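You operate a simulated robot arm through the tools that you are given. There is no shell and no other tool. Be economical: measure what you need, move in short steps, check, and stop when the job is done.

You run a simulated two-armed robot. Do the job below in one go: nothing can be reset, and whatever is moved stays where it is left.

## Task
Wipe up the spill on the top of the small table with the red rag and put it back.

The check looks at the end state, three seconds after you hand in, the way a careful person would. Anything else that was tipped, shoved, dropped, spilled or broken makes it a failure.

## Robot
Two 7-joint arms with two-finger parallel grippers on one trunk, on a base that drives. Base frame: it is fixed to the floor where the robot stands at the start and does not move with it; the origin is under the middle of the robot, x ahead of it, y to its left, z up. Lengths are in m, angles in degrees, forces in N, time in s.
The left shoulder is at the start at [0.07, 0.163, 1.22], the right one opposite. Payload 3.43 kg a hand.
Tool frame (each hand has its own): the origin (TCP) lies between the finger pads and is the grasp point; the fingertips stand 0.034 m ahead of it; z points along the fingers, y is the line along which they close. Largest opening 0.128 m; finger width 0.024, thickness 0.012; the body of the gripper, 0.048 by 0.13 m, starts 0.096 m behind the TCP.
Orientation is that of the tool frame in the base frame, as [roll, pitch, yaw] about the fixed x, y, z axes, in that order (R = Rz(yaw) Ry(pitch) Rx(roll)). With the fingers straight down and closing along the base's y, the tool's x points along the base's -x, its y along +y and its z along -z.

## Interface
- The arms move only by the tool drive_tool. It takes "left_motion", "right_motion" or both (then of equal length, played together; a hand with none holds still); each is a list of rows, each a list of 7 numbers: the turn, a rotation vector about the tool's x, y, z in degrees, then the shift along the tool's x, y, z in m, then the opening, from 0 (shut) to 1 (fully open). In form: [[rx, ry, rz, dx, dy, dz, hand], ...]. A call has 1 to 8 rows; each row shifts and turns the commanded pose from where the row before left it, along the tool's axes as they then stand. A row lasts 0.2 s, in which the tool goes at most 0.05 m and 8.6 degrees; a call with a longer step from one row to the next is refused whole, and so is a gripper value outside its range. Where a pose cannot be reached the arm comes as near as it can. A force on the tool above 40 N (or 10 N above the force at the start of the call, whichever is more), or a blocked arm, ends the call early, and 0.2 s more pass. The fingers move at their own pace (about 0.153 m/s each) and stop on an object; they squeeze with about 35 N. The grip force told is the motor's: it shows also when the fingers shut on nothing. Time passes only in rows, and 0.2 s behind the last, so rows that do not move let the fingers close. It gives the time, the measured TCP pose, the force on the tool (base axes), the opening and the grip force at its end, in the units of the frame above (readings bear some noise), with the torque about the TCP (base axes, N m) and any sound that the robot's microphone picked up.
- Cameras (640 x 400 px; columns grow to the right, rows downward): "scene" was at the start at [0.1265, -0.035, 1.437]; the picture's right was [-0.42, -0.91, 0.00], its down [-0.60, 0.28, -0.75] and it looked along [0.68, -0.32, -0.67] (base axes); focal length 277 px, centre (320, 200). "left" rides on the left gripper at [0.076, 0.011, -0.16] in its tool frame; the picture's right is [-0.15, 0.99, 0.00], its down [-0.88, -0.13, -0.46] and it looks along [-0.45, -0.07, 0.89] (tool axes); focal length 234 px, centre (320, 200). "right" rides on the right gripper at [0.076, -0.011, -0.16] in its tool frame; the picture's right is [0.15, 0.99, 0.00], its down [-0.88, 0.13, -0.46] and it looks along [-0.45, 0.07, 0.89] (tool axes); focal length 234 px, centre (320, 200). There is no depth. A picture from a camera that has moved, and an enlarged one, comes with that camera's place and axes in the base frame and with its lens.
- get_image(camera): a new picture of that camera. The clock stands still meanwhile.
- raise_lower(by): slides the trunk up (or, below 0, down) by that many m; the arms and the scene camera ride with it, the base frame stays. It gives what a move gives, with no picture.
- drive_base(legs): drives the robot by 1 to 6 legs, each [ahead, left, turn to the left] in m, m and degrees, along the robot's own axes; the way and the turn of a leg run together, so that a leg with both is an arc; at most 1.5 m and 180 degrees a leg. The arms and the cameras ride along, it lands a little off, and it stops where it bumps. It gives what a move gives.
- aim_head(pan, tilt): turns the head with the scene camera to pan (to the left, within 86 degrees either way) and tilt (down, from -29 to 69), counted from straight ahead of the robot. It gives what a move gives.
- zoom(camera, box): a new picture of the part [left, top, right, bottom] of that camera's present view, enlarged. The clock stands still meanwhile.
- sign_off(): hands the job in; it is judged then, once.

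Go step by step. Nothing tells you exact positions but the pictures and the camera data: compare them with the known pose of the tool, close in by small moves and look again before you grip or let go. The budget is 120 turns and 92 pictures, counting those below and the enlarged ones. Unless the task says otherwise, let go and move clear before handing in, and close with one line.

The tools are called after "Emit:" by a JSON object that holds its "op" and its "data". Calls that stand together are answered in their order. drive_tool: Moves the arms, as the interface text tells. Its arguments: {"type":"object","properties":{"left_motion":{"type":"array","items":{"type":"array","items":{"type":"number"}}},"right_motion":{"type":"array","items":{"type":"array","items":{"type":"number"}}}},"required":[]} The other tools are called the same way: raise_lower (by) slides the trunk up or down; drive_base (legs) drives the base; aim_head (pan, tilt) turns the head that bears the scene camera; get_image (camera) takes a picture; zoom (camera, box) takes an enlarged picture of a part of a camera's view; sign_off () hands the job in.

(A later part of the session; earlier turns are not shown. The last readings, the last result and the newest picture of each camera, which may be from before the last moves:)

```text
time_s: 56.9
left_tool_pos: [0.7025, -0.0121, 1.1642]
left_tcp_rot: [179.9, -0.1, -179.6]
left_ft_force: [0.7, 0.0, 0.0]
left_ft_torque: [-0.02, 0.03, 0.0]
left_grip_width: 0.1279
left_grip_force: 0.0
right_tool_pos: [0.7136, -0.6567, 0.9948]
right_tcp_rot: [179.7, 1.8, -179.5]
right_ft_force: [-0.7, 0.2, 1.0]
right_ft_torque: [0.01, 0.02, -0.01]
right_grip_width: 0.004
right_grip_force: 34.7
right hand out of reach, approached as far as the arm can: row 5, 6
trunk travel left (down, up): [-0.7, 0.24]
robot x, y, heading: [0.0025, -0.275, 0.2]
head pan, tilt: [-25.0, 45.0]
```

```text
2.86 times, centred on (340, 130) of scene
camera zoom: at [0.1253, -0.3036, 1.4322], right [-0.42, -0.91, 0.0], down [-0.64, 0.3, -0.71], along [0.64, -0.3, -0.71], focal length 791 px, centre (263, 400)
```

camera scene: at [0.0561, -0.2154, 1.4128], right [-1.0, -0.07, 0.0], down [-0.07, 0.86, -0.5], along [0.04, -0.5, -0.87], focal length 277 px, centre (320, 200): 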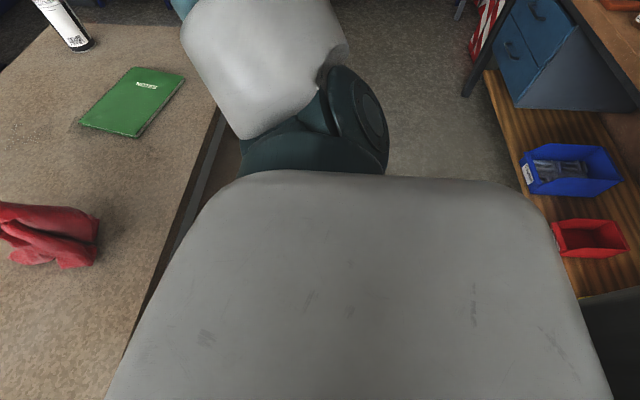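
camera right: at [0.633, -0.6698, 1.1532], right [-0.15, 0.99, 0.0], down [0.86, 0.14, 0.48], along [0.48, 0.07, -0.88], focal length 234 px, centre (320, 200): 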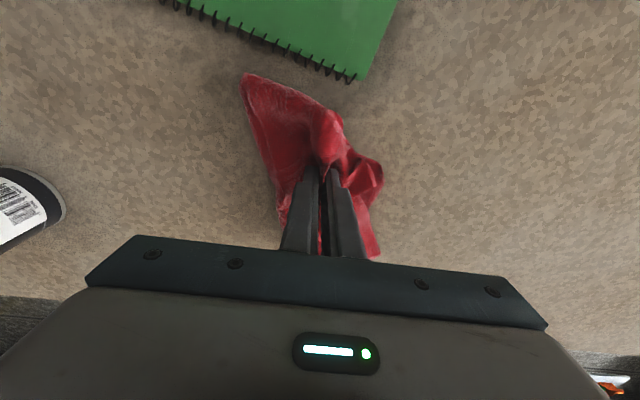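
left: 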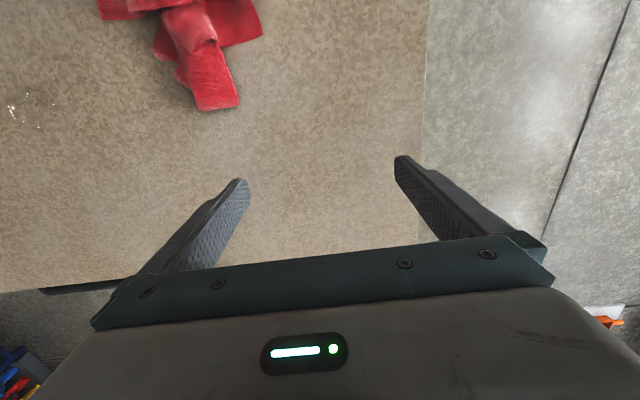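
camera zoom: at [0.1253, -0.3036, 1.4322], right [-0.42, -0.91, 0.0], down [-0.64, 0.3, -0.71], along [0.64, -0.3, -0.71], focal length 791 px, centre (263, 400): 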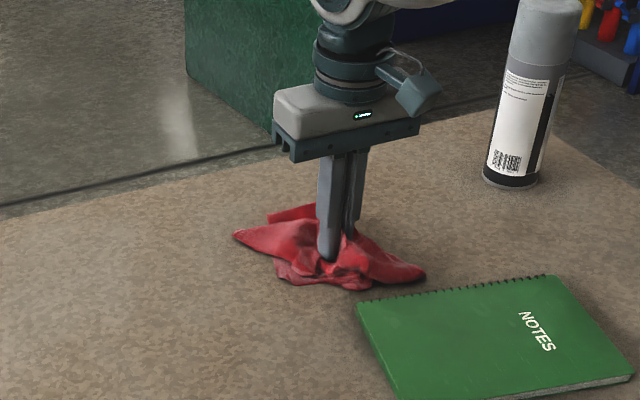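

Close but not touching. I wipe diagonally away from the notebook's corner, then lift and check.

Emit:
{"op": "drive_tool", "data": {"right_motion": [[0, 0, 0, -0.02, 0.015, 0.004, 0], [0, 0, 0, -0.01, 0.03, 0, 0], [0, 0, 0, 0, 0.035, 0, 0], [0, 0, 0, 0, 0.035, 0, 0], [0, 0, 0, 0.02, 0.01, 0, 0], [0, 0, 0, 0.03, -0.01, 0, 0], [0, 0, 0, 0.03, 0, 0, 0], [0, 0, 0, 0.02, 0.03, 0, 0]]}}

Emit:
{"op": "drive_tool", "data": {"right_motion": [[0, 0, 0, 0, 0.02, -0.03, 0], [0, 0, 0, 0, 0, -0.045, 0], [0, 0, 0, 0, 0.02, -0.045, 0], [0, 0, 0, 0.02, 0.04, -0.015, 0], [0, 0, 0, 0.02, 0.04, 0, 0], [0, 0, 0, 0.02, 0.03, 0, 0]]}}

Emit:
{"op": "zoom", "data": {"camera": "scene", "box": [200, 90, 440, 240]}}

Emit:
{"op": "get_image", "data": {"camera": "right"}}

```text
time_s: 58.7
left_tool_pos: [0.703, -0.0091, 1.1629]
left_tcp_rot: [-179.9, -0.1, -179.6]
left_ft_force: [0.0, 1.0, 0.0]
left_ft_torque: [-0.03, 0.04, -0.01]
left_grip_width: 0.1279
left_grip_force: 0.0
right_tool_pos: [0.607, -0.5269, 1.0056]
right_tcp_rot: [179.9, 1.8, -179.6]
right_ft_force: [0.3, 0.1, -0.1]
right_ft_torque: [-0.04, -0.01, 0.01]
right_grip_width: 0.004
right_grip_force: 34.7
right hand out of reach, approached as far as the arm can: row 2, 3, 4
trunk travel left (down, up): [-0.7, 0.24]
robot x, y, heading: [-0.0004, -0.2685, 0.3]
head pan, tilt: [-25.0, 45.0]
```

```text
time_s: 60.1
left_tool_pos: [0.7017, -0.0138, 1.1639]
left_tcp_rot: [179.9, -0.1, -179.7]
left_ft_force: [-0.8, -0.2, -0.6]
left_ft_torque: [-0.01, -0.02, 0.01]
left_grip_width: 0.1282
left_grip_force: 0.1
right_tool_pos: [0.5612, -0.4105, 1.1385]
right_tcp_rot: [179.9, 1.9, -179.7]
right_ft_force: [-0.6, -0.5, -0.6]
right_ft_torque: [0.01, -0.01, 0.02]
right_grip_width: 0.0039
right_grip_force: 35.2
right hand out of reach, approached as far as the arm can: row 6
trunk travel left (down, up): [-0.7, 0.24]
robot x, y, heading: [0.0023, -0.2703, 0.0]
head pan, tilt: [-25.0, 45.0]
```

```text
2.67 times, centred on (320, 165) of scene
camera zoom: at [0.1249, -0.3038, 1.4323], right [-0.42, -0.91, 0.0], down [-0.64, 0.3, -0.71], along [0.64, -0.3, -0.71], focal length 738 px, centre (320, 293)
```

zoom: 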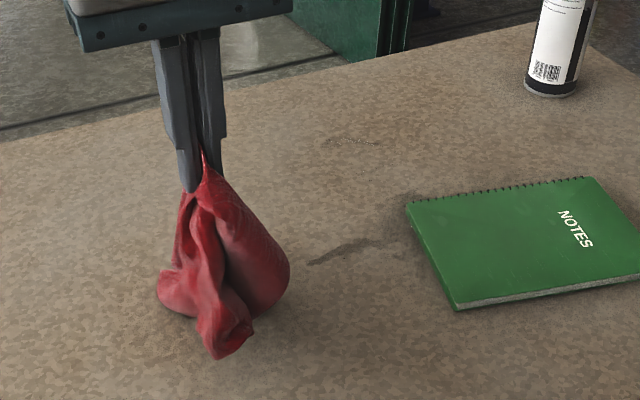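

```text
23 pictures are left
camera right: at [0.4808, -0.4235, 1.2958], right [-0.15, 0.99, 0.0], down [0.86, 0.13, 0.48], along [0.48, 0.07, -0.87], focal length 234 px, centre (320, 200)
```

right: 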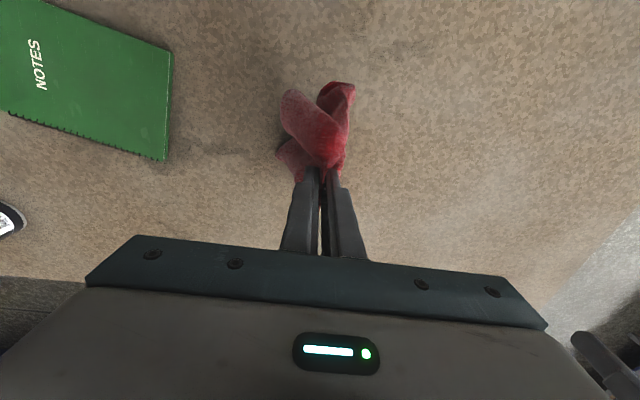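

The corner patch is pulled into a streak at (0.62, -0.55 to -0.63). I set the rag on it and scrub.

Emit:
{"op": "drive_tool", "data": {"right_motion": [[0, 0, 0, -0.0225, -0.0375, 0, 0], [0, 0, 0, -0.0225, -0.0375, 0, 0], [0, 0, 0, -0.0225, -0.0375, 0.03, 0], [0, 0, 0, -0.0225, -0.0375, 0.02, 0], [0, 0, 0, 0, 0, 0.045, 0], [0, 0, 0, 0, 0, 0.03, 0], [0, 0, 0, 0, 0, 0.015, 0], [0, 0, 0, 0, 0, 0.007, 0]]}}

Emit:
{"op": "get_image", "data": {"camera": "right"}}

```text
refused: row 3 steps farther than a row can; nothing moved
```

```text
22 pictures are left
camera right: at [0.4808, -0.4235, 1.2958], right [-0.15, 0.99, 0.0], down [0.86, 0.13, 0.48], along [0.48, 0.07, -0.87], focal length 234 px, centre (320, 200)
```

right: 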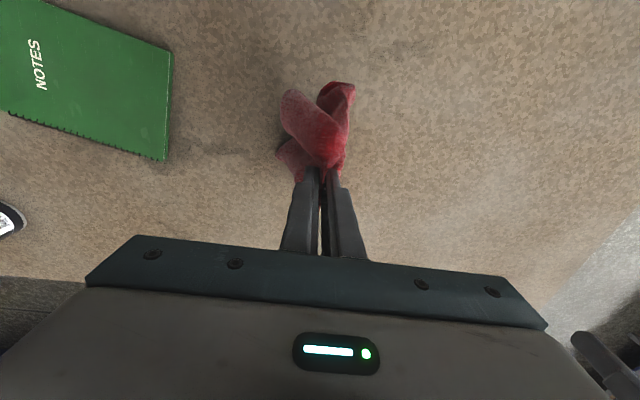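

One row was too long; I resend with shorter steps.

Emit:
{"op": "drive_tool", "data": {"right_motion": [[0, 0, 0, -0.0225, -0.0375, 0.015, 0], [0, 0, 0, -0.0225, -0.0375, 0.015, 0], [0, 0, 0, -0.0225, -0.0375, 0.015, 0], [0, 0, 0, -0.0225, -0.0375, 0.01, 0], [0, 0, 0, 0, 0, 0.045, 0], [0, 0, 0, 0, 0, 0.03, 0], [0, 0, 0, 0, 0, 0.013, 0], [0, 0, 0, 0, 0, 0.006, 0]]}}

Emit:
{"op": "get_image", "data": {"camera": "right"}}

```text
time_s: 61.9
left_tool_pos: [0.7021, -0.0108, 1.1637]
left_tcp_rot: [180.0, 0.0, -179.6]
left_ft_force: [0.1, 0.6, 0.4]
left_ft_torque: [-0.04, -0.01, 0.04]
left_grip_width: 0.1279
left_grip_force: 0.0
right_tool_pos: [0.6587, -0.5595, 0.9914]
right_tcp_rot: [179.8, 1.9, -179.6]
right_ft_force: [0.4, -0.4, 2.6]
right_ft_torque: [0.01, 0.02, -0.02]
right_grip_width: 0.004
right_grip_force: 35.0
trunk travel left (down, up): [-0.7, 0.24]
robot x, y, heading: [-0.0028, -0.2699, -0.1]
head pan, tilt: [-25.0, 45.0]
```

```text
21 pictures are left
camera right: at [0.578, -0.5718, 1.1498], right [-0.15, 0.99, 0.0], down [0.86, 0.14, 0.49], along [0.48, 0.07, -0.87], focal length 234 px, centre (320, 200)
```

right: 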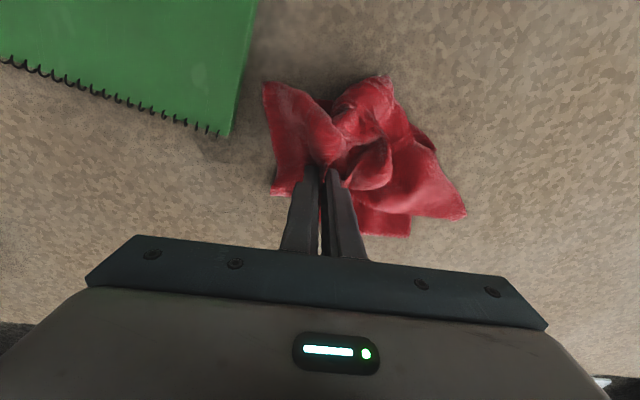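

The rag is spread nicely on the streak. I scrub here, then go round the notebook corner's outer side and pull back.

Emit:
{"op": "drive_tool", "data": {"right_motion": [[0, 0, 0, 0.01, 0.02, 0.004, 0], [0, 0, 0, -0.02, 0.01, 0, 0], [0, 0, 0, -0.03, -0.01, 0, 0], [0, 0, 0, -0.02, -0.02, 0, 0], [0, 0, 0, 0, -0.03, 0, 0], [0, 0, 0, 0, -0.02, 0, 0], [0, 0, 0, 0.0, 0.03, 0, 0], [0, 0, 0, 0, 0.035, 0, 0]]}}

Emit:
{"op": "drive_tool", "data": {"right_motion": [[0, 0, 0, 0.03, 0.01, 0, 0], [0, 0, 0, 0.03, 0.005, 0, 0], [0, 0, 0, 0.03, 0, 0, 0], [0, 0, 0, 0, 0.03, 0, 0], [0, 0, 0, -0.03, 0.01, 0, 0], [0, 0, 0, -0.03, 0, 0, 0], [0, 0, 0, 0.01, 0.03, 0, 0], [0, 0, 0, 0.02, 0.02, 0, 0]]}}

Emit:
{"op": "drive_tool", "data": {"right_motion": [[0, 0, 0, 0, 0.0, -0.04, 0], [0, 0, 0, 0, 0, -0.045, 0], [0, 0, 0, 0.01, 0.02, -0.04, 0], [0, 0, 0, 0.02, 0.03, -0.01, 0]]}}

Emit:
{"op": "zoom", "data": {"camera": "scene", "box": [200, 90, 440, 240]}}

Emit:
{"op": "get_image", "data": {"camera": "right"}}

```text
time_s: 63.7
left_tool_pos: [0.7027, -0.012, 1.1639]
left_tcp_rot: [-180.0, -0.1, -179.7]
left_ft_force: [0.0, 0.3, -0.5]
left_ft_torque: [0.04, 0.02, -0.01]
left_grip_width: 0.1282
left_grip_force: 0.0
right_tool_pos: [0.7018, -0.5545, 0.9975]
right_tcp_rot: [179.6, 1.8, -179.6]
right_ft_force: [0.5, -0.6, 0.0]
right_ft_torque: [0.01, -0.02, 0.01]
right_grip_width: 0.004
right_grip_force: 35.1
right hand out of reach, approached as far as the arm can: row 3, 4, 8
trunk travel left (down, up): [-0.7, 0.24]
robot x, y, heading: [0.0001, -0.2692, -0.1]
head pan, tilt: [-25.0, 45.0]
```

```text
time_s: 65.5
left_tool_pos: [0.7023, -0.0119, 1.1625]
left_tcp_rot: [-180.0, -0.1, -179.6]
left_ft_force: [-0.6, 0.3, 0.6]
left_ft_torque: [0.0, -0.02, 0.0]
left_grip_width: 0.1279
left_grip_force: 0.1
right_tool_pos: [0.6243, -0.4663, 1.0037]
right_tcp_rot: [179.7, 1.9, -179.6]
right_ft_force: [0.4, 1.2, 0.3]
right_ft_torque: [-0.03, -0.01, 0.0]
right_grip_width: 0.004
right_grip_force: 34.9
right hand out of reach, approached as far as the arm can: row 6, 7
trunk travel left (down, up): [-0.7, 0.24]
robot x, y, heading: [0.0016, -0.2689, 0.1]
head pan, tilt: [-25.0, 45.0]
```

```text
time_s: 66.5
left_tool_pos: [0.7027, -0.013, 1.1629]
left_tcp_rot: [-180.0, -0.1, -179.7]
left_ft_force: [-0.3, 0.1, 0.5]
left_ft_torque: [-0.02, 0.01, 0.04]
left_grip_width: 0.1282
left_grip_force: 0.0
right_tool_pos: [0.5907, -0.4181, 1.1377]
right_tcp_rot: [179.6, 1.9, -179.6]
right_ft_force: [0.5, -0.2, -0.4]
right_ft_torque: [0.03, 0.02, -0.01]
right_grip_width: 0.0041
right_grip_force: 34.9
right hand out of reach, approached as far as the arm can: row 4
trunk travel left (down, up): [-0.7, 0.24]
robot x, y, heading: [-0.0017, -0.2676, 0.4]
head pan, tilt: [-25.0, 45.0]
```

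```text
2.67 times, centred on (320, 165) of scene
camera zoom: at [0.1263, -0.3026, 1.4322], right [-0.42, -0.91, 0.0], down [-0.64, 0.3, -0.71], along [0.64, -0.3, -0.71], focal length 738 px, centre (320, 293)
```

zoom: 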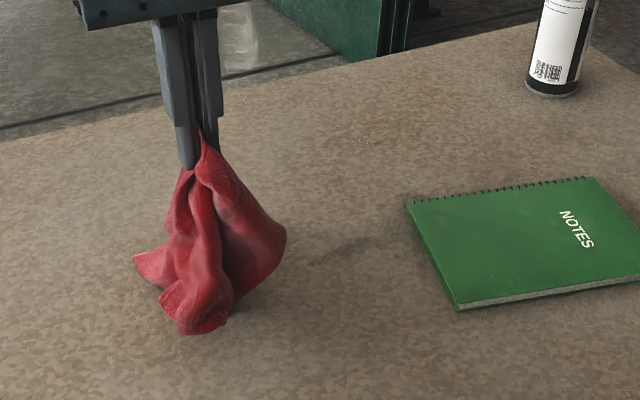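

```text
19 pictures are left
camera right: at [0.5092, -0.4304, 1.2948], right [-0.15, 0.99, 0.0], down [0.86, 0.13, 0.49], along [0.48, 0.07, -0.87], focal length 234 px, centre (320, 200)
```

right: 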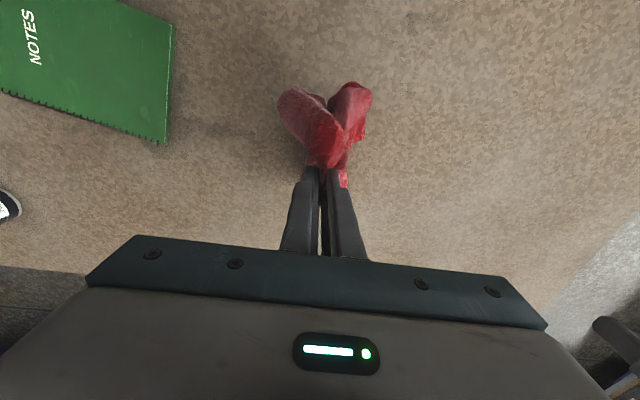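

Only a faint streak near (0.61, -0.58) and tiny far specks remain. One more firm scrub on the streak.

Emit:
{"op": "drive_tool", "data": {"right_motion": [[0, 0, 0, -0.014, -0.036, 0.015, 0], [0, 0, 0, -0.014, -0.036, 0.015, 0], [0, 0, 0, -0.014, -0.036, 0.015, 0], [0, 0, 0, -0.014, -0.036, 0.01, 0], [0, 0, 0, 0, 0, 0.045, 0], [0, 0, 0, 0, 0, 0.03, 0], [0, 0, 0, 0, 0, 0.013, 0], [0, 0, 0, 0, 0, 0.006, 0]]}}

Emit:
{"op": "drive_tool", "data": {"right_motion": [[0, 0, 0, 0.02, 0, 0.003, 0], [0, 0, 0, 0.02, 0.01, 0, 0], [0, 0, 0, -0.02, 0.02, 0, 0], [0, 0, 0, -0.02, -0.01, 0, 0], [0, 0, 0, 0.02, 0.02, 0, 0], [0, 0, 0, 0.02, 0.02, 0, 0], [0, 0, 0, 0, -0.02, 0, 0], [0, 0, 0, -0.02, 0.0, 0, 0]]}}

Emit:
{"op": "get_image", "data": {"camera": "right"}}

```text
time_s: 68.3
left_tool_pos: [0.7014, -0.0111, 1.1642]
left_tcp_rot: [180.0, 0.1, -179.6]
left_ft_force: [-0.3, -0.6, -0.6]
left_ft_torque: [0.0, 0.0, 0.01]
left_grip_width: 0.128
left_grip_force: 0.1
right_tool_pos: [0.6517, -0.5613, 0.9905]
right_tcp_rot: [179.9, 2.0, -179.6]
right_ft_force: [0.1, -1.3, 7.8]
right_ft_torque: [-0.01, -0.02, 0.02]
right_grip_width: 0.0041
right_grip_force: 35.5
trunk travel left (down, up): [-0.7, 0.24]
robot x, y, heading: [0.0023, -0.2698, 0.2]
head pan, tilt: [-25.0, 45.0]
```

```text
time_s: 70.1
left_tool_pos: [0.6976, -0.0121, 1.1651]
left_tcp_rot: [-180.0, 0.1, -179.8]
left_ft_force: [0.1, -1.0, -0.5]
left_ft_torque: [0.02, 0.05, 0.01]
left_grip_width: 0.1284
left_grip_force: 0.1
right_tool_pos: [0.6274, -0.5214, 0.9886]
right_tcp_rot: [179.7, 1.9, -179.6]
right_ft_force: [-9.5, 1.1, 34.9]
right_ft_torque: [0.3, 0.47, 0.07]
right_grip_width: 0.0042
right_grip_force: 35.0
trunk travel left (down, up): [-0.7, 0.24]
robot x, y, heading: [-0.0014, -0.2674, 0.4]
head pan, tilt: [-25.0, 45.0]
```

```text
18 pictures are left
camera right: at [0.5469, -0.5336, 1.1461], right [-0.15, 0.99, 0.0], down [0.86, 0.13, 0.49], along [0.48, 0.07, -0.87], focal length 234 px, centre (320, 200)
```

right: 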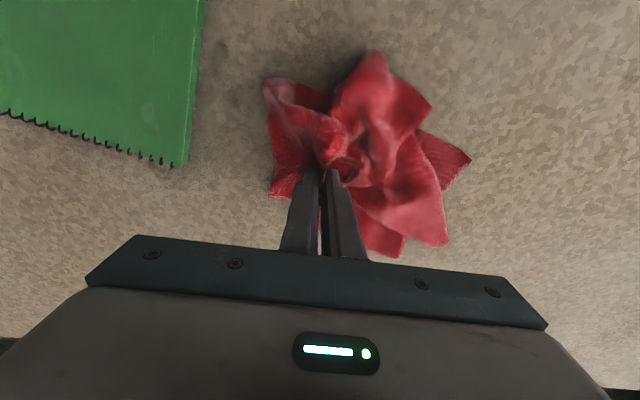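

The streak area looks clean. I lift, pull back and look closely at the whole area.

Emit:
{"op": "drive_tool", "data": {"right_motion": [[0, 0, 0, 0, 0.0, -0.04, 0], [0, 0, 0, 0, 0, -0.045, 0], [0, 0, 0, 0.01, 0.02, -0.04, 0], [0, 0, 0, 0.01, 0.04, -0.01, 0], [0, 0, 0, 0.0, 0.045, 0, 0]]}}

Emit:
{"op": "zoom", "data": {"camera": "scene", "box": [280, 110, 400, 190]}}

Emit:
{"op": "get_image", "data": {"camera": "scene"}}

```text
time_s: 71.3
left_tool_pos: [0.7035, -0.0113, 1.1624]
left_tcp_rot: [-180.0, -0.2, -179.7]
left_ft_force: [0.5, -0.4, 0.2]
left_ft_torque: [0.0, 0.01, -0.01]
left_grip_width: 0.128
left_grip_force: 0.3
right_tool_pos: [0.6022, -0.4258, 1.1208]
right_tcp_rot: [179.7, 1.9, -179.7]
right_ft_force: [0.3, 0.6, -1.6]
right_ft_torque: [0.03, 0.04, -0.01]
right_grip_width: 0.0041
right_grip_force: 34.8
right hand out of reach, approached as far as the arm can: row 5
trunk travel left (down, up): [-0.7, 0.24]
robot x, y, heading: [-0.001, -0.2707, 0.3]
head pan, tilt: [-25.0, 45.0]
```

```text
5.00 times, centred on (340, 150) of scene
camera zoom: at [0.1277, -0.303, 1.4321], right [-0.42, -0.91, 0.0], down [-0.64, 0.3, -0.71], along [0.64, -0.3, -0.71], focal length 1384 px, centre (220, 450)
```

zoom: 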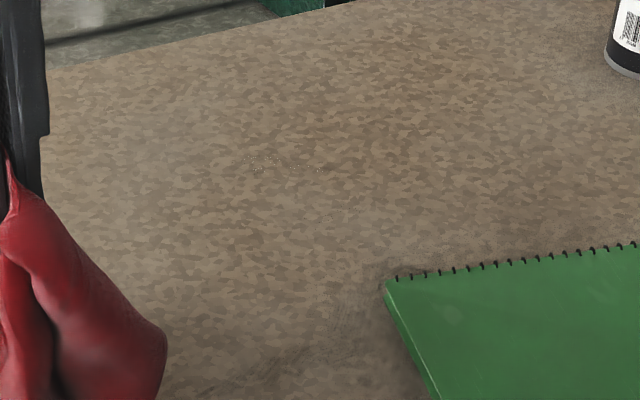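

```text
16 pictures are left
camera scene: at [0.1277, -0.303, 1.4321], right [-0.42, -0.91, 0.0], down [-0.64, 0.3, -0.71], along [0.64, -0.3, -0.71], focal length 277 px, centre (320, 200)
```

scene: 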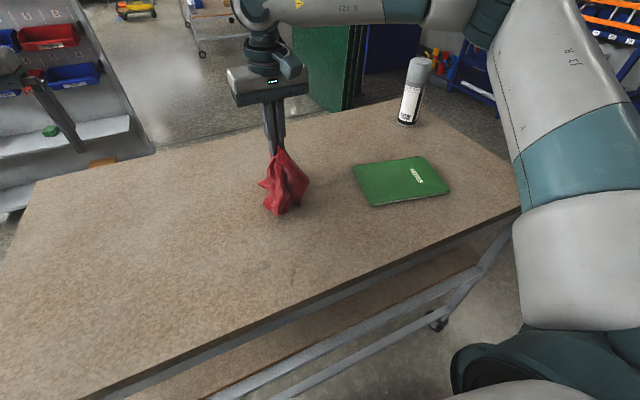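

Nearly dry: only tiny specks near (0.77, -0.62) are left. One more press there within reach.

Emit:
{"op": "drive_tool", "data": {"right_motion": [[0, 0, 0, -0.0265, -0.038, 0, 0], [0, 0, 0, -0.0265, -0.038, 0, 0], [0, 0, 0, -0.0265, -0.038, 0, 0], [0, 0, 0, -0.0265, -0.038, 0, 0], [0, 0, 0, -0.0265, -0.038, 0.01, 0], [0, 0, 0, 0, 0, 0.045, 0], [0, 0, 0, 0, 0, 0.045, 0], [0, 0, 0, 0, 0, 0.028, 0]]}}

Emit:
{"op": "drive_tool", "data": {"right_motion": [[0, 0, 0, 0, 0, 0.006, 0], [0, 0, 0, 0.01, 0.02, 0.003, 0], [0, 0, 0, 0, 0.02, 0, 0], [0, 0, 0, -0.01, -0.02, 0, 0], [0, 0, 0, 0, -0.02, 0, 0], [0, 0, 0, 0.02, 0.02, 0, 0], [0, 0, 0, 0.02, 0.03, 0, 0], [0, 0, 0, 0.02, 0.03, 0, 0]]}}

Emit:
{"op": "get_image", "data": {"camera": "right"}}

```text
time_s: 73.1
left_tool_pos: [0.7027, -0.0118, 1.1629]
left_tcp_rot: [-180.0, -0.1, -179.6]
left_ft_force: [0.0, 0.0, 0.7]
left_ft_torque: [0.03, -0.05, -0.01]
left_grip_width: 0.1279
left_grip_force: 0.0
right_tool_pos: [0.7311, -0.6175, 0.9988]
right_tcp_rot: [179.7, 2.0, -179.6]
right_ft_force: [0.2, -0.2, 1.1]
right_ft_torque: [0.01, -0.05, -0.01]
right_grip_width: 0.0042
right_grip_force: 34.9
right hand out of reach, approached as far as the arm can: row 8
trunk travel left (down, up): [-0.7, 0.24]
robot x, y, heading: [0.003, -0.2685, 0.1]
head pan, tilt: [-25.0, 45.0]
```

```text
time_s: 74.9
left_tool_pos: [0.7, -0.0125, 1.1632]
left_tcp_rot: [-180.0, -0.1, -179.7]
left_ft_force: [1.1, 0.8, 1.0]
left_ft_torque: [0.0, 0.02, 0.02]
left_grip_width: 0.1279
left_grip_force: 0.1
right_tool_pos: [0.6625, -0.5405, 0.9921]
right_tcp_rot: [179.7, 1.9, -179.6]
right_ft_force: [0.7, -1.0, 2.9]
right_ft_torque: [-0.08, -0.04, 0.02]
right_grip_width: 0.0043
right_grip_force: 34.7
right hand out of reach, approached as far as the arm can: row 3
trunk travel left (down, up): [-0.7, 0.24]
robot x, y, heading: [0.0014, -0.2651, 0.3]
head pan, tilt: [-25.0, 45.0]
```

```text
15 pictures are left
camera right: at [0.5821, -0.5536, 1.1499], right [-0.15, 0.99, 0.0], down [0.86, 0.13, 0.48], along [0.48, 0.07, -0.87], focal length 234 px, centre (320, 200)
```

right: 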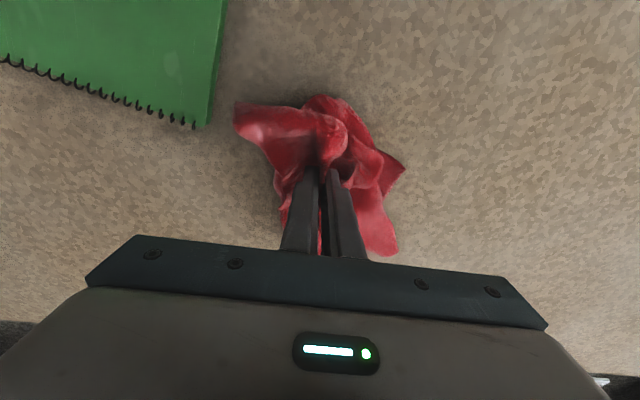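

Now I lift, drive the base back to the start, and look at what's left near (0.46, -0.34).

Emit:
{"op": "drive_tool", "data": {"right_motion": [[0, 0, 0, 0.02, 0.03, 0.002, 0], [0, 0, 0, 0.02, 0.02, 0, 0], [0, 0, 0, 0, 0.0, -0.04, 0], [0, 0, 0, 0, 0, -0.045, 0], [0, 0, 0, 0.01, 0.0, -0.045, 0]]}}

Emit:
{"op": "drive_base", "data": {"legs": [[0, 0.268, 0]]}}

Emit:
{"op": "get_image", "data": {"camera": "right"}}

Emit:
{"op": "zoom", "data": {"camera": "scene", "box": [260, 90, 500, 240]}}

```text
time_s: 76.1
left_tool_pos: [0.6992, -0.0112, 1.1636]
left_tcp_rot: [180.0, 0.0, -179.7]
left_ft_force: [0.4, -0.1, 1.1]
left_ft_torque: [0.01, -0.01, -0.03]
left_grip_width: 0.128
left_grip_force: 0.0
right_tool_pos: [0.6065, -0.4924, 1.1194]
right_tcp_rot: [179.8, 1.9, -179.6]
right_ft_force: [-0.2, 0.9, 0.2]
right_ft_torque: [-0.01, -0.06, 0.02]
right_grip_width: 0.004
right_grip_force: 34.8
trunk travel left (down, up): [-0.7, 0.24]
robot x, y, heading: [0.0026, -0.2661, 0.1]
head pan, tilt: [-25.0, 45.0]
```

```text
time_s: 78.0
left_tool_pos: [0.7022, 0.2542, 1.1632]
left_tcp_rot: [180.0, -0.1, -179.8]
left_ft_force: [0.2, -0.9, 0.2]
left_ft_torque: [0.0, -0.02, -0.03]
left_grip_width: 0.1277
left_grip_force: 0.1
right_tool_pos: [0.6074, -0.2266, 1.1178]
right_tcp_rot: [179.7, 1.8, -179.7]
right_ft_force: [0.2, -0.6, -0.1]
right_ft_torque: [0.0, 0.01, 0.01]
right_grip_width: 0.0042
right_grip_force: 34.8
trunk travel left (down, up): [-0.7, 0.24]
robot x, y, heading: [-0.0011, -0.0017, 0.4]
head pan, tilt: [-25.0, 45.0]
```

```text
14 pictures are left
camera right: at [0.527, -0.2386, 1.2755], right [-0.15, 0.99, 0.0], down [0.86, 0.13, 0.48], along [0.48, 0.07, -0.88], focal length 234 px, centre (320, 200)
```

right: 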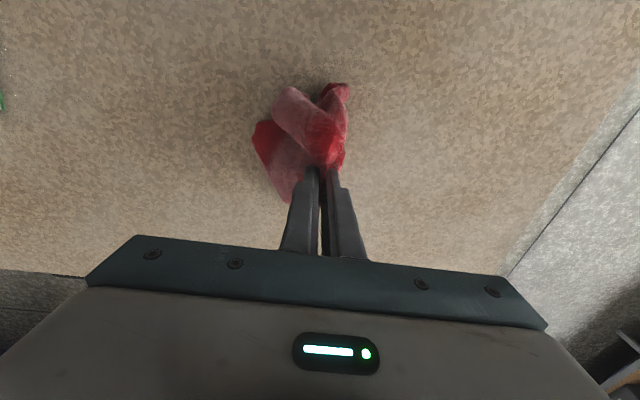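

```text
2.67 times, centred on (380, 165) of scene
camera zoom: at [0.1247, -0.0356, 1.4322], right [-0.42, -0.91, 0.0], down [-0.64, 0.3, -0.71], along [0.64, -0.3, -0.71], focal length 738 px, centre (160, 293)
```

zoom: 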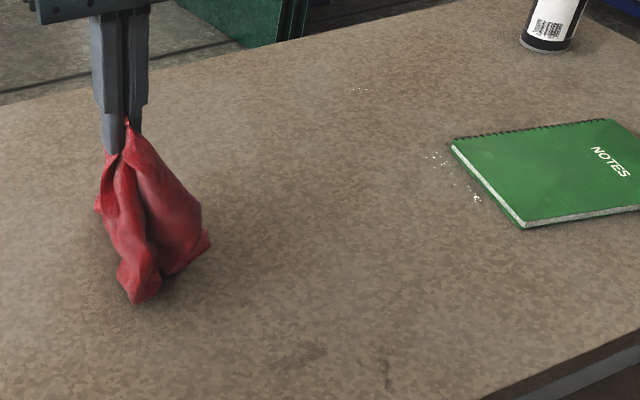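

A damp patch at (0.46, -0.34)/(0.41, -0.39) and glinting droplets along the notebook edge (x 0.55–0.63, y -0.62) remain. I do the near patch first.

Emit:
{"op": "drive_tool", "data": {"right_motion": [[0, 0, 0, 0.03, -0.03, 0, 0], [0, 0, 0, 0.03, -0.03, 0, 0], [0, 0, 0, 0.03, -0.03, 0, 0], [0, 0, 0, 0.03, -0.025, 0.02, 0], [0, 0, 0, 0, 0, 0.045, 0], [0, 0, 0, 0, 0, 0.04, 0], [0, 0, 0, 0, 0, 0.016, 0], [0, 0, 0, 0, 0, 0.007, 0]]}}

Emit:
{"op": "drive_tool", "data": {"right_motion": [[0, 0, 0, 0.02, 0.0, 0.002, 0], [0, 0, 0, 0.015, -0.02, 0, 0], [0, 0, 0, 0, -0.035, 0, 0], [0, 0, 0, 0.015, 0.02, 0, 0], [0, 0, 0, -0.02, 0.02, 0, 0], [0, 0, 0, 0.01, 0.03, 0, 0], [0, 0, 0, -0.02, -0.03, 0, 0], [0, 0, 0, -0.02, 0, 0, 0]]}}

Emit:
{"op": "drive_tool", "data": {"right_motion": [[0, 0, 0, 0, 0.0, -0.04, 0], [0, 0, 0, 0, 0, -0.045, 0], [0, 0, 0, -0.01, 0.0, -0.045, 0], [0, 0, 0, -0.04, 0.0, 0, 0], [0, 0, 0, -0.04, 0.0, 0, 0]]}}

Emit:
{"op": "drive_base", "data": {"legs": [[0, -0.12, 0]]}}

Emit:
{"op": "zoom", "data": {"camera": "scene", "box": [220, 90, 460, 240]}}

Emit:
{"op": "get_image", "data": {"camera": "right"}}

```text
time_s: 79.8
left_tool_pos: [0.6996, 0.2562, 1.1658]
left_tcp_rot: [-179.9, 0.1, -179.8]
left_ft_force: [-0.5, -1.0, 0.2]
left_ft_torque: [-0.01, -0.02, -0.02]
left_grip_width: 0.1278
left_grip_force: 0.1
right_tool_pos: [0.4925, -0.3399, 0.9903]
right_tcp_rot: [179.9, 2.3, -179.6]
right_ft_force: [3.8, -7.1, 34.8]
right_ft_torque: [-0.29, 0.11, 0.01]
right_grip_width: 0.0042
right_grip_force: 35.1
trunk travel left (down, up): [-0.7, 0.24]
robot x, y, heading: [0.0023, -0.0034, -0.1]
head pan, tilt: [-25.0, 45.0]
```

```text
time_s: 80.2
left_tool_pos: [0.7015, 0.2549, 1.1637]
left_tcp_rot: [-179.8, 0.0, -179.7]
left_ft_force: [1.0, 0.4, -0.3]
left_ft_torque: [0.04, -0.01, 0.0]
left_grip_width: 0.1281
left_grip_force: 0.0
right_tool_pos: [0.4846, -0.3396, 0.9901]
right_tcp_rot: [179.7, 2.9, -179.5]
right_ft_force: [0.3, 0.1, 22.0]
right_ft_torque: [0.03, 0.13, 0.02]
right_grip_width: 0.0039
right_grip_force: 34.6
trunk travel left (down, up): [-0.7, 0.24]
robot x, y, heading: [0.0017, -0.0017, 0.0]
head pan, tilt: [-25.0, 45.0]
stopped in row 1 (right hand): the force on the tool passed its limit (the readings are from after the stop); the commanded pose is now the measured one
```

```text
time_s: 81.4
left_tool_pos: [0.7041, 0.2559, 1.1623]
left_tcp_rot: [-180.0, -0.1, -179.8]
left_ft_force: [-0.3, 0.5, -0.9]
left_ft_torque: [0.02, 0.05, -0.01]
left_grip_width: 0.1282
left_grip_force: 0.0
right_tool_pos: [0.5718, -0.3394, 1.1219]
right_tcp_rot: [179.6, 2.5, -179.6]
right_ft_force: [0.5, -0.3, -0.7]
right_ft_torque: [0.02, 0.02, 0.01]
right_grip_width: 0.0044
right_grip_force: 34.6
trunk travel left (down, up): [-0.7, 0.24]
robot x, y, heading: [0.0019, -0.0002, 0.1]
head pan, tilt: [-25.0, 45.0]
```

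```text
time_s: 82.7
left_tool_pos: [0.7017, 0.1364, 1.1617]
left_tcp_rot: [-179.9, -0.1, -179.7]
left_ft_force: [0.3, -0.6, -0.3]
left_ft_torque: [-0.02, -0.02, 0.01]
left_grip_width: 0.1278
left_grip_force: 0.1
right_tool_pos: [0.5703, -0.4602, 1.1231]
right_tcp_rot: [179.7, 2.6, -179.6]
right_ft_force: [-0.1, 1.0, 0.1]
right_ft_torque: [-0.01, -0.01, 0.0]
right_grip_width: 0.0039
right_grip_force: 35.3
trunk travel left (down, up): [-0.7, 0.24]
robot x, y, heading: [0.0007, -0.121, 0.3]
head pan, tilt: [-25.0, 45.0]
```

```text
2.67 times, centred on (340, 165) of scene
camera zoom: at [0.125, -0.154, 1.4323], right [-0.42, -0.91, 0.0], down [-0.64, 0.3, -0.71], along [0.64, -0.3, -0.71], focal length 738 px, centre (267, 293)
```

zoom: 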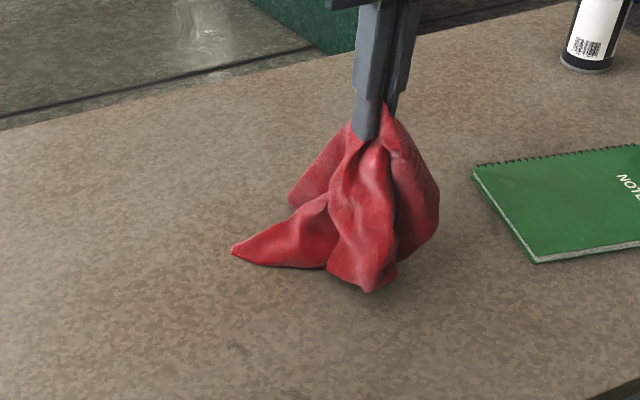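

```text
11 pictures are left
camera right: at [0.4879, -0.472, 1.2789], right [-0.15, 0.99, 0.0], down [0.86, 0.14, 0.5], along [0.49, 0.08, -0.87], focal length 234 px, centre (320, 200)
```

right: 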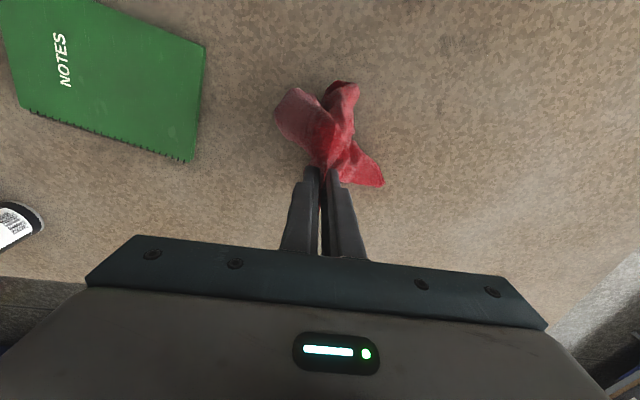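

Nearly clean everywhere. One last drag along the notebook's edge, 1–2 cm short of it.

Emit:
{"op": "drive_tool", "data": {"right_motion": [[0, 0, 0, -0.024, -0.035, 0.01, 0], [0, 0, 0, -0.024, -0.035, 0.01, 0], [0, 0, 0, -0.024, -0.035, 0.01, 0], [0, 0, 0, 0, 0, 0.045, 0], [0, 0, 0, 0, 0, 0.04, 0], [0, 0, 0, 0, 0, 0.015, 0]]}}

Emit:
{"op": "get_image", "data": {"camera": "right"}}

```text
time_s: 84.0
left_tool_pos: [0.702, 0.1354, 1.1635]
left_tcp_rot: [180.0, -0.1, -179.7]
left_ft_force: [-0.3, -0.1, 1.0]
left_ft_torque: [-0.01, 0.0, 0.02]
left_grip_width: 0.128
left_grip_force: 0.1
right_tool_pos: [0.6492, -0.5643, 0.9957]
right_tcp_rot: [179.7, 2.7, -179.5]
right_ft_force: [0.1, -1.0, 1.8]
right_ft_torque: [-0.04, 0.0, -0.03]
right_grip_width: 0.0041
right_grip_force: 34.8
trunk travel left (down, up): [-0.7, 0.24]
robot x, y, heading: [0.0059, -0.1218, 0.3]
head pan, tilt: [-25.0, 45.0]
```

```text
10 pictures are left
camera right: at [0.5661, -0.5776, 1.1516], right [-0.15, 0.99, 0.0], down [0.86, 0.13, 0.5], along [0.49, 0.08, -0.87], focal length 234 px, centre (320, 200)
```

right: 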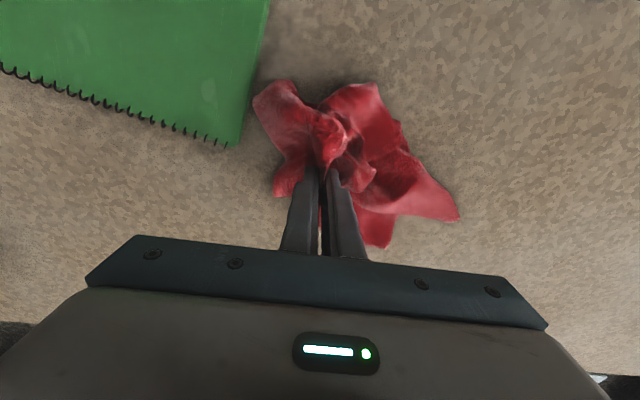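

The rag sits right beside the notebook edge without touching. I drag along it toward me, easing away slightly.

Emit:
{"op": "drive_tool", "data": {"right_motion": [[0, 0, 0, 0.01, 0.008, 0.004, 0], [0, 0, 0, 0.03, 0.005, 0, 0], [0, 0, 0, 0.03, 0.005, -0.001, 0], [0, 0, 0, 0.03, 0.005, -0.001, 0], [0, 0, 0, 0.02, 0.02, -0.001, 0], [0, 0, 0, -0.01, 0.035, 0, 0], [0, 0, 0, -0.02, 0.035, 0, 0], [0, 0, 0, -0.02, 0.02, 0, 0]]}}

Emit:
{"op": "drive_tool", "data": {"right_motion": [[0, 0, 0, 0, 0.0, -0.04, 0], [0, 0, 0, 0, 0, -0.045, 0], [0, 0, 0, -0.01, 0.0, -0.045, 0]]}}

Emit:
{"op": "drive_base", "data": {"legs": [[0, 0.12, 0]]}}

Emit:
{"op": "zoom", "data": {"camera": "scene", "box": [260, 90, 500, 240]}}

```text
time_s: 85.8
left_tool_pos: [0.7037, 0.1355, 1.163]
left_tcp_rot: [179.9, -0.1, -179.7]
left_ft_force: [-0.4, -0.4, 0.4]
left_ft_torque: [0.04, 0.01, -0.01]
left_grip_width: 0.1281
left_grip_force: 0.0
right_tool_pos: [0.5779, -0.4301, 0.9908]
right_tcp_rot: [179.6, 2.5, -179.7]
right_ft_force: [-1.7, -0.7, 4.4]
right_ft_torque: [-0.06, 0.04, -0.01]
right_grip_width: 0.0041
right_grip_force: 34.8
trunk travel left (down, up): [-0.7, 0.24]
robot x, y, heading: [0.0025, -0.1204, 0.2]
head pan, tilt: [-25.0, 45.0]
```

```text
time_s: 86.7
left_tool_pos: [0.7006, 0.1364, 1.1624]
left_tcp_rot: [180.0, -0.1, -179.7]
left_ft_force: [0.1, 0.5, -0.2]
left_ft_torque: [-0.01, -0.01, 0.02]
left_grip_width: 0.1281
left_grip_force: 0.0
right_tool_pos: [0.5809, -0.4309, 1.1237]
right_tcp_rot: [179.6, 2.6, -179.6]
right_ft_force: [-0.2, -0.6, 0.2]
right_ft_torque: [-0.02, 0.02, 0.0]
right_grip_width: 0.0041
right_grip_force: 35.1
trunk travel left (down, up): [-0.7, 0.24]
robot x, y, heading: [0.0048, -0.123, 0.1]
head pan, tilt: [-25.0, 45.0]
```

```text
time_s: 87.9
left_tool_pos: [0.7021, 0.2531, 1.1633]
left_tcp_rot: [-180.0, -0.1, -179.9]
left_ft_force: [-0.3, 0.8, 0.4]
left_ft_torque: [-0.01, 0.02, 0.02]
left_grip_width: 0.128
left_grip_force: 0.0
right_tool_pos: [0.5817, -0.3133, 1.1215]
right_tcp_rot: [179.6, 2.7, -179.6]
right_ft_force: [-0.4, 0.0, 0.5]
right_ft_torque: [0.0, 0.02, 0.01]
right_grip_width: 0.0041
right_grip_force: 35.4
trunk travel left (down, up): [-0.7, 0.24]
robot x, y, heading: [0.0004, -0.0029, -0.1]
head pan, tilt: [-25.0, 45.0]
```

```text
2.67 times, centred on (380, 165) of scene
camera zoom: at [0.1248, -0.0365, 1.4322], right [-0.42, -0.91, 0.0], down [-0.64, 0.3, -0.71], along [0.64, -0.3, -0.71], focal length 738 px, centre (160, 293)
```

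zoom: 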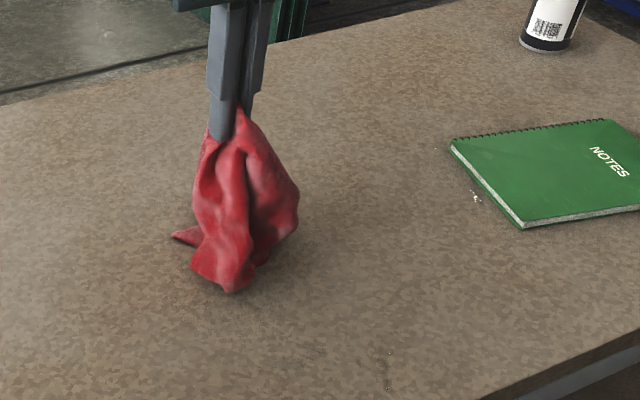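

Two tiny specks are left: by the notebook edge (0.55, -0.62) and near (0.41, -0.39). A quick dab on each.

Emit:
{"op": "drive_tool", "data": {"right_motion": [[0, 0, 0, 0, -0.0415, 0.005, 0], [0, 0, 0, 0, -0.0415, 0.005, 0], [0, 0, 0, 0, -0.0415, 0.005, 0], [0, 0, 0, 0, -0.0415, 0.005, 0], [0, 0, 0, 0, -0.0415, 0.005, 0], [0, 0, 0, 0, -0.0415, 0.005, 0], [0, 0, 0, 0, 0, 0.045, 0], [0, 0, 0, 0, 0, 0.045, 0]]}}

Emit:
{"op": "drive_tool", "data": {"right_motion": [[0, 0, 0, 0, 0, 0.008, 0], [0, 0, 0, 0.01, 0, 0.002, 0], [0, 0, 0, 0.015, 0, 0, 0], [0, 0, 0, -0.01, 0.01, 0, 0], [0, 0, 0, 0.0, 0.03, 0, 0], [0, 0, 0, 0.01, 0.04, 0, 0], [0, 0, 0, 0.02, 0.04, -0.001, 0], [0, 0, 0, 0.02, 0.03, -0.001, 0]]}}

Emit:
{"op": "get_image", "data": {"camera": "right"}}

```text
time_s: 89.7
left_tool_pos: [0.7031, 0.2532, 1.1632]
left_tcp_rot: [180.0, -0.1, -179.8]
left_ft_force: [-0.6, -1.1, 0.4]
left_ft_torque: [0.0, 0.03, -0.01]
left_grip_width: 0.1281
left_grip_force: 0.0
right_tool_pos: [0.5902, -0.5619, 0.9989]
right_tcp_rot: [179.7, 2.6, -179.6]
right_ft_force: [-0.1, 0.2, 1.1]
right_ft_torque: [0.02, 0.01, 0.01]
right_grip_width: 0.0041
right_grip_force: 34.9
trunk travel left (down, up): [-0.7, 0.24]
robot x, y, heading: [0.0024, 0.0028, 0.1]
head pan, tilt: [-25.0, 45.0]
```

```text
time_s: 91.5
left_tool_pos: [0.701, 0.2539, 1.1637]
left_tcp_rot: [180.0, 0.1, -179.7]
left_ft_force: [-0.1, 0.1, -0.2]
left_ft_torque: [0.03, -0.03, 0.0]
left_grip_width: 0.1281
left_grip_force: 0.0
right_tool_pos: [0.5221, -0.4105, 0.9901]
right_tcp_rot: [179.7, 2.6, -179.7]
right_ft_force: [0.1, -1.1, 1.6]
right_ft_torque: [-0.05, -0.04, 0.02]
right_grip_width: 0.0042
right_grip_force: 35.0
trunk travel left (down, up): [-0.7, 0.24]
robot x, y, heading: [0.0017, 0.0, -0.1]
head pan, tilt: [-25.0, 45.0]
```

```text
8 pictures are left
camera right: at [0.4395, -0.4229, 1.1477], right [-0.15, 0.99, 0.0], down [0.86, 0.13, 0.5], along [0.49, 0.07, -0.87], focal length 234 px, centre (320, 200)
```

right: 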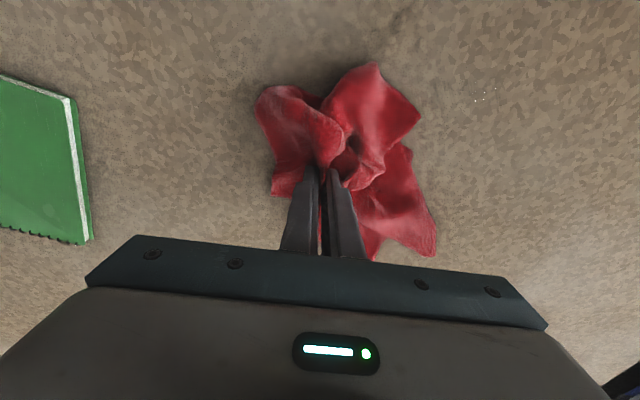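

I drag the rag over the near specks (0.41, -0.38) and (0.44, -0.28), then lift and look.

Emit:
{"op": "drive_tool", "data": {"right_motion": [[0, 0, 0, 0.03, 0, 0, 0], [0, 0, 0, 0.03, 0, -0.001, 0], [0, 0, 0, 0.01, 0.03, -0.001, 0], [0, 0, 0, -0.01, 0.035, 0, 0], [0, 0, 0, 0, 0.035, 0, 0], [0, 0, 0, -0.02, 0.02, 0, 0]]}}

Emit:
{"op": "drive_tool", "data": {"right_motion": [[0, 0, 0, 0, 0.0, -0.04, 0], [0, 0, 0, 0, 0, -0.045, 0], [0, 0, 0, -0.01, 0.02, -0.04, 0], [0, 0, 0, -0.01, 0.045, 0, 0]]}}

Emit:
{"op": "get_image", "data": {"camera": "right"}}

Emit:
{"op": "zoom", "data": {"camera": "scene", "box": [230, 90, 500, 280]}}

```text
time_s: 92.9
left_tool_pos: [0.7033, 0.2549, 1.1623]
left_tcp_rot: [-179.8, -0.1, -179.8]
left_ft_force: [0.1, -0.4, -0.2]
left_ft_torque: [-0.02, 0.01, -0.02]
left_grip_width: 0.128
left_grip_force: 0.1
right_tool_pos: [0.4824, -0.2903, 0.9903]
right_tcp_rot: [179.6, 2.6, -179.7]
right_ft_force: [-0.5, 0.3, 1.7]
right_ft_torque: [-0.04, 0.07, 0.05]
right_grip_width: 0.0041
right_grip_force: 35.5
trunk travel left (down, up): [-0.7, 0.24]
robot x, y, heading: [0.0049, -0.002, -0.0]
head pan, tilt: [-25.0, 45.0]
```

```text
time_s: 93.9
left_tool_pos: [0.7038, 0.2575, 1.1621]
left_tcp_rot: [-179.7, -0.2, -179.8]
left_ft_force: [-0.2, 0.6, 0.2]
left_ft_torque: [-0.05, 0.01, 0.01]
left_grip_width: 0.1279
left_grip_force: 0.0
right_tool_pos: [0.4978, -0.2242, 1.1164]
right_tcp_rot: [179.7, 2.5, -179.7]
right_ft_force: [0.3, 0.9, 0.0]
right_ft_torque: [-0.03, 0.06, 0.03]
right_grip_width: 0.0042
right_grip_force: 35.2
trunk travel left (down, up): [-0.7, 0.24]
robot x, y, heading: [0.0013, -0.0011, 0.1]
head pan, tilt: [-25.0, 45.0]
```

```text
7 pictures are left
camera right: at [0.4157, -0.2363, 1.2739], right [-0.15, 0.99, 0.0], down [0.86, 0.13, 0.49], along [0.49, 0.07, -0.87], focal length 234 px, centre (320, 200)
```

right: 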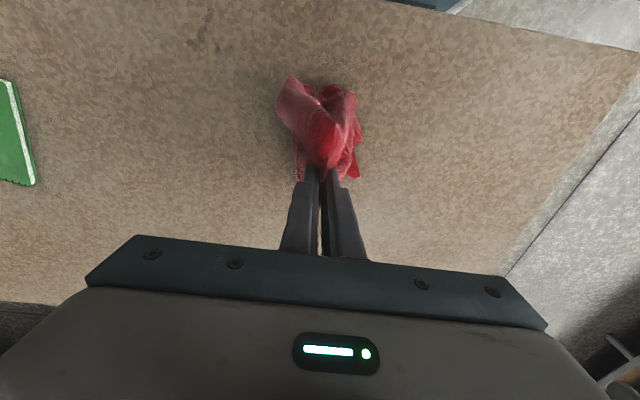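

```text
2.11 times, centred on (365, 185) of scene
camera zoom: at [0.1267, -0.032, 1.4321], right [-0.42, -0.91, 0.0], down [-0.64, 0.3, -0.71], along [0.64, -0.3, -0.71], focal length 583 px, centre (225, 232)
```

zoom: 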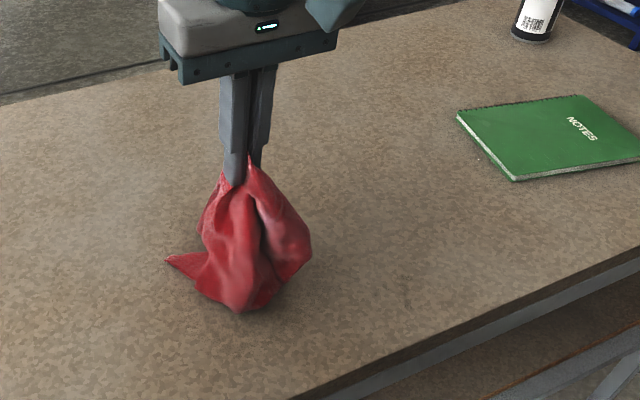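

One small damp mark remains at (0.40, -0.38). I dab it and then bring the rag home.

Emit:
{"op": "drive_tool", "data": {"right_motion": [[0, 0, 0, 0.015, -0.038, 0.005, 0], [0, 0, 0, 0.015, -0.038, 0.005, 0], [0, 0, 0, 0.015, -0.038, 0.005, 0], [0, 0, 0, 0.013, -0.035, 0.01, 0], [0, 0, 0, 0, 0, 0.045, 0], [0, 0, 0, 0, 0, 0.045, 0], [0, 0, 0, 0, 0, 0.011, 0]]}}

Emit:
{"op": "drive_tool", "data": {"right_motion": [[0, 0, 0, 0.01, 0, 0.002, 0], [0, 0, 0, 0, -0.015, 0.001, 0], [0, 0, 0, -0.015, 0, 0, 0], [0, 0, 0, 0.01, 0.02, 0, 0], [0, 0, 0, -0.02, 0.02, 0, 0], [0, 0, 0, -0.02, 0.02, -0.02, 0], [0, 0, 0, 0, 0.01, -0.045, 0], [0, 0, 0, 0, 0.02, -0.045, 0]]}}

Emit:
{"op": "drive_tool", "data": {"right_motion": [[0, 0, 0, -0.005, 0.04, 0, 0], [0, 0, 0, -0.005, 0.04, 0, 0]]}}

Emit:
{"op": "get_image", "data": {"camera": "right"}}

```text
time_s: 95.5
left_tool_pos: [0.7011, 0.2545, 1.1642]
left_tcp_rot: [-179.9, 0.0, -179.8]
left_ft_force: [-0.1, 0.3, 0.5]
left_ft_torque: [-0.01, -0.03, 0.0]
left_grip_width: 0.1281
left_grip_force: 0.0
right_tool_pos: [0.4445, -0.374, 0.9899]
right_tcp_rot: [179.7, 2.8, -179.6]
right_ft_force: [2.6, -1.7, 10.2]
right_ft_torque: [-0.06, -0.08, 0.0]
right_grip_width: 0.0041
right_grip_force: 34.8
trunk travel left (down, up): [-0.7, 0.24]
robot x, y, heading: [0.0027, -0.0018, 0.2]
head pan, tilt: [-25.0, 45.0]
```

```text
time_s: 96.2
left_tool_pos: [0.7001, 0.2559, 1.1653]
left_tcp_rot: [-180.0, 0.0, -179.8]
left_ft_force: [0.6, 0.2, -0.3]
left_ft_torque: [0.04, 0.01, -0.01]
left_grip_width: 0.128
left_grip_force: 0.1
right_tool_pos: [0.4387, -0.3871, 0.9876]
right_tcp_rot: [179.6, 2.8, -179.5]
right_ft_force: [-8.4, 4.1, 36.3]
right_ft_torque: [0.18, 0.48, 0.01]
right_grip_width: 0.0041
right_grip_force: 34.8
trunk travel left (down, up): [-0.7, 0.24]
robot x, y, heading: [-0.0025, -0.0024, 0.1]
head pan, tilt: [-25.0, 45.0]
stopped in row 3 (right hand): the force on the tool passed its limit (the readings are from after the stop); the commanded pose is now the measured one
```

```text
time_s: 96.8
left_tool_pos: [0.7006, 0.2567, 1.1648]
left_tcp_rot: [-179.7, 0.1, -179.8]
left_ft_force: [-0.4, -0.1, 0.0]
left_ft_torque: [-0.01, 0.02, -0.01]
left_grip_width: 0.1279
left_grip_force: 0.0
right_tool_pos: [0.449, -0.3067, 0.9879]
right_tcp_rot: [179.7, 2.7, -179.5]
right_ft_force: [1.9, -10.6, 46.1]
right_ft_torque: [-0.39, 0.06, 0.04]
right_grip_width: 0.0044
right_grip_force: 35.4
trunk travel left (down, up): [-0.7, 0.24]
robot x, y, heading: [-0.0028, 0.0012, -0.1]
head pan, tilt: [-25.0, 45.0]
```

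```text
5 pictures are left
camera right: at [0.3663, -0.3193, 1.1446], right [-0.15, 0.99, 0.0], down [0.86, 0.13, 0.5], along [0.49, 0.07, -0.87], focal length 234 px, centre (320, 200)
```

right: 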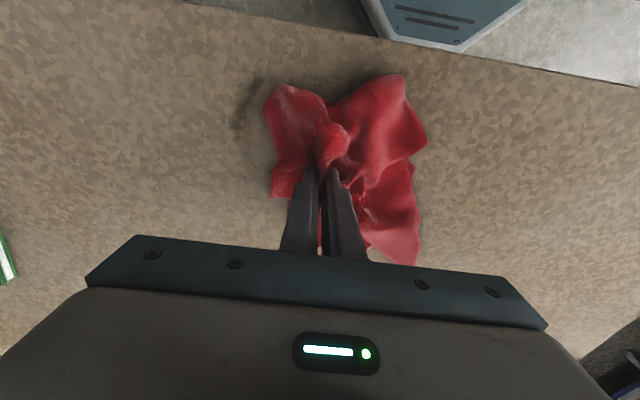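

Just a little damp beside the rag. A lighter back-and-forth, then lift and carry it to the original place (0.505, -0.19).

Emit:
{"op": "drive_tool", "data": {"right_motion": [[0, 0, 0, 0, -0.02, -0.003, 0], [0, 0, 0, 0, -0.03, 0, 0], [0, 0, 0, -0.01, -0.015, 0, 0], [0, 0, 0, 0, 0.03, 0, 0], [0, 0, 0, 0, 0.035, 0, 0], [0, 0, 0, -0.01, 0.03, 0, 0], [0, 0, 0, -0.01, 0.03, 0, 0], [0, 0, 0, 0, 0.02, -0.04, 0]]}}

Emit:
{"op": "drive_tool", "data": {"right_motion": [[0, 0, 0, 0, 0, -0.045, 0], [0, 0, 0, -0.01, 0.0, -0.03, 0], [0, 0, 0, -0.015, 0.03, 0, 0], [0, 0, 0, 0, 0, 0, 0]]}}

Emit:
{"op": "get_image", "data": {"camera": "right"}}

```text
time_s: 98.6
left_tool_pos: [0.7006, 0.2548, 1.1636]
left_tcp_rot: [-179.9, 0.0, -179.8]
left_ft_force: [-1.2, 0.2, 0.7]
left_ft_torque: [0.0, -0.02, 0.0]
left_grip_width: 0.1281
left_grip_force: 0.0
right_tool_pos: [0.4755, -0.2286, 1.0311]
right_tcp_rot: [179.6, 2.7, -179.5]
right_ft_force: [-0.6, 0.6, 0.3]
right_ft_torque: [-0.04, -0.03, 0.03]
right_grip_width: 0.0039
right_grip_force: 35.3
trunk travel left (down, up): [-0.7, 0.24]
robot x, y, heading: [-0.0037, -0.004, 0.2]
head pan, tilt: [-25.0, 45.0]
```

```text
time_s: 99.6
left_tool_pos: [0.701, 0.2544, 1.1643]
left_tcp_rot: [179.9, 0.0, -179.8]
left_ft_force: [0.3, 0.2, 0.8]
left_ft_torque: [-0.01, 0.0, -0.03]
left_grip_width: 0.1281
left_grip_force: 0.1
right_tool_pos: [0.4979, -0.1984, 1.1077]
right_tcp_rot: [179.6, 2.5, -179.7]
right_ft_force: [-0.9, -1.0, -0.4]
right_ft_torque: [0.02, -0.04, 0.03]
right_grip_width: 0.0042
right_grip_force: 34.9
trunk travel left (down, up): [-0.7, 0.24]
robot x, y, heading: [-0.0014, -0.0044, 0.4]
head pan, tilt: [-25.0, 45.0]
```

```text
4 pictures are left
camera right: at [0.4157, -0.2123, 1.2641], right [-0.15, 0.99, 0.0], down [0.86, 0.13, 0.49], along [0.49, 0.08, -0.87], focal length 234 px, centre (320, 200)
```

right: 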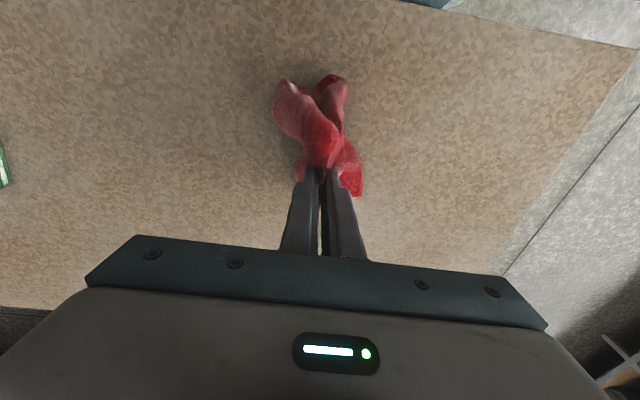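

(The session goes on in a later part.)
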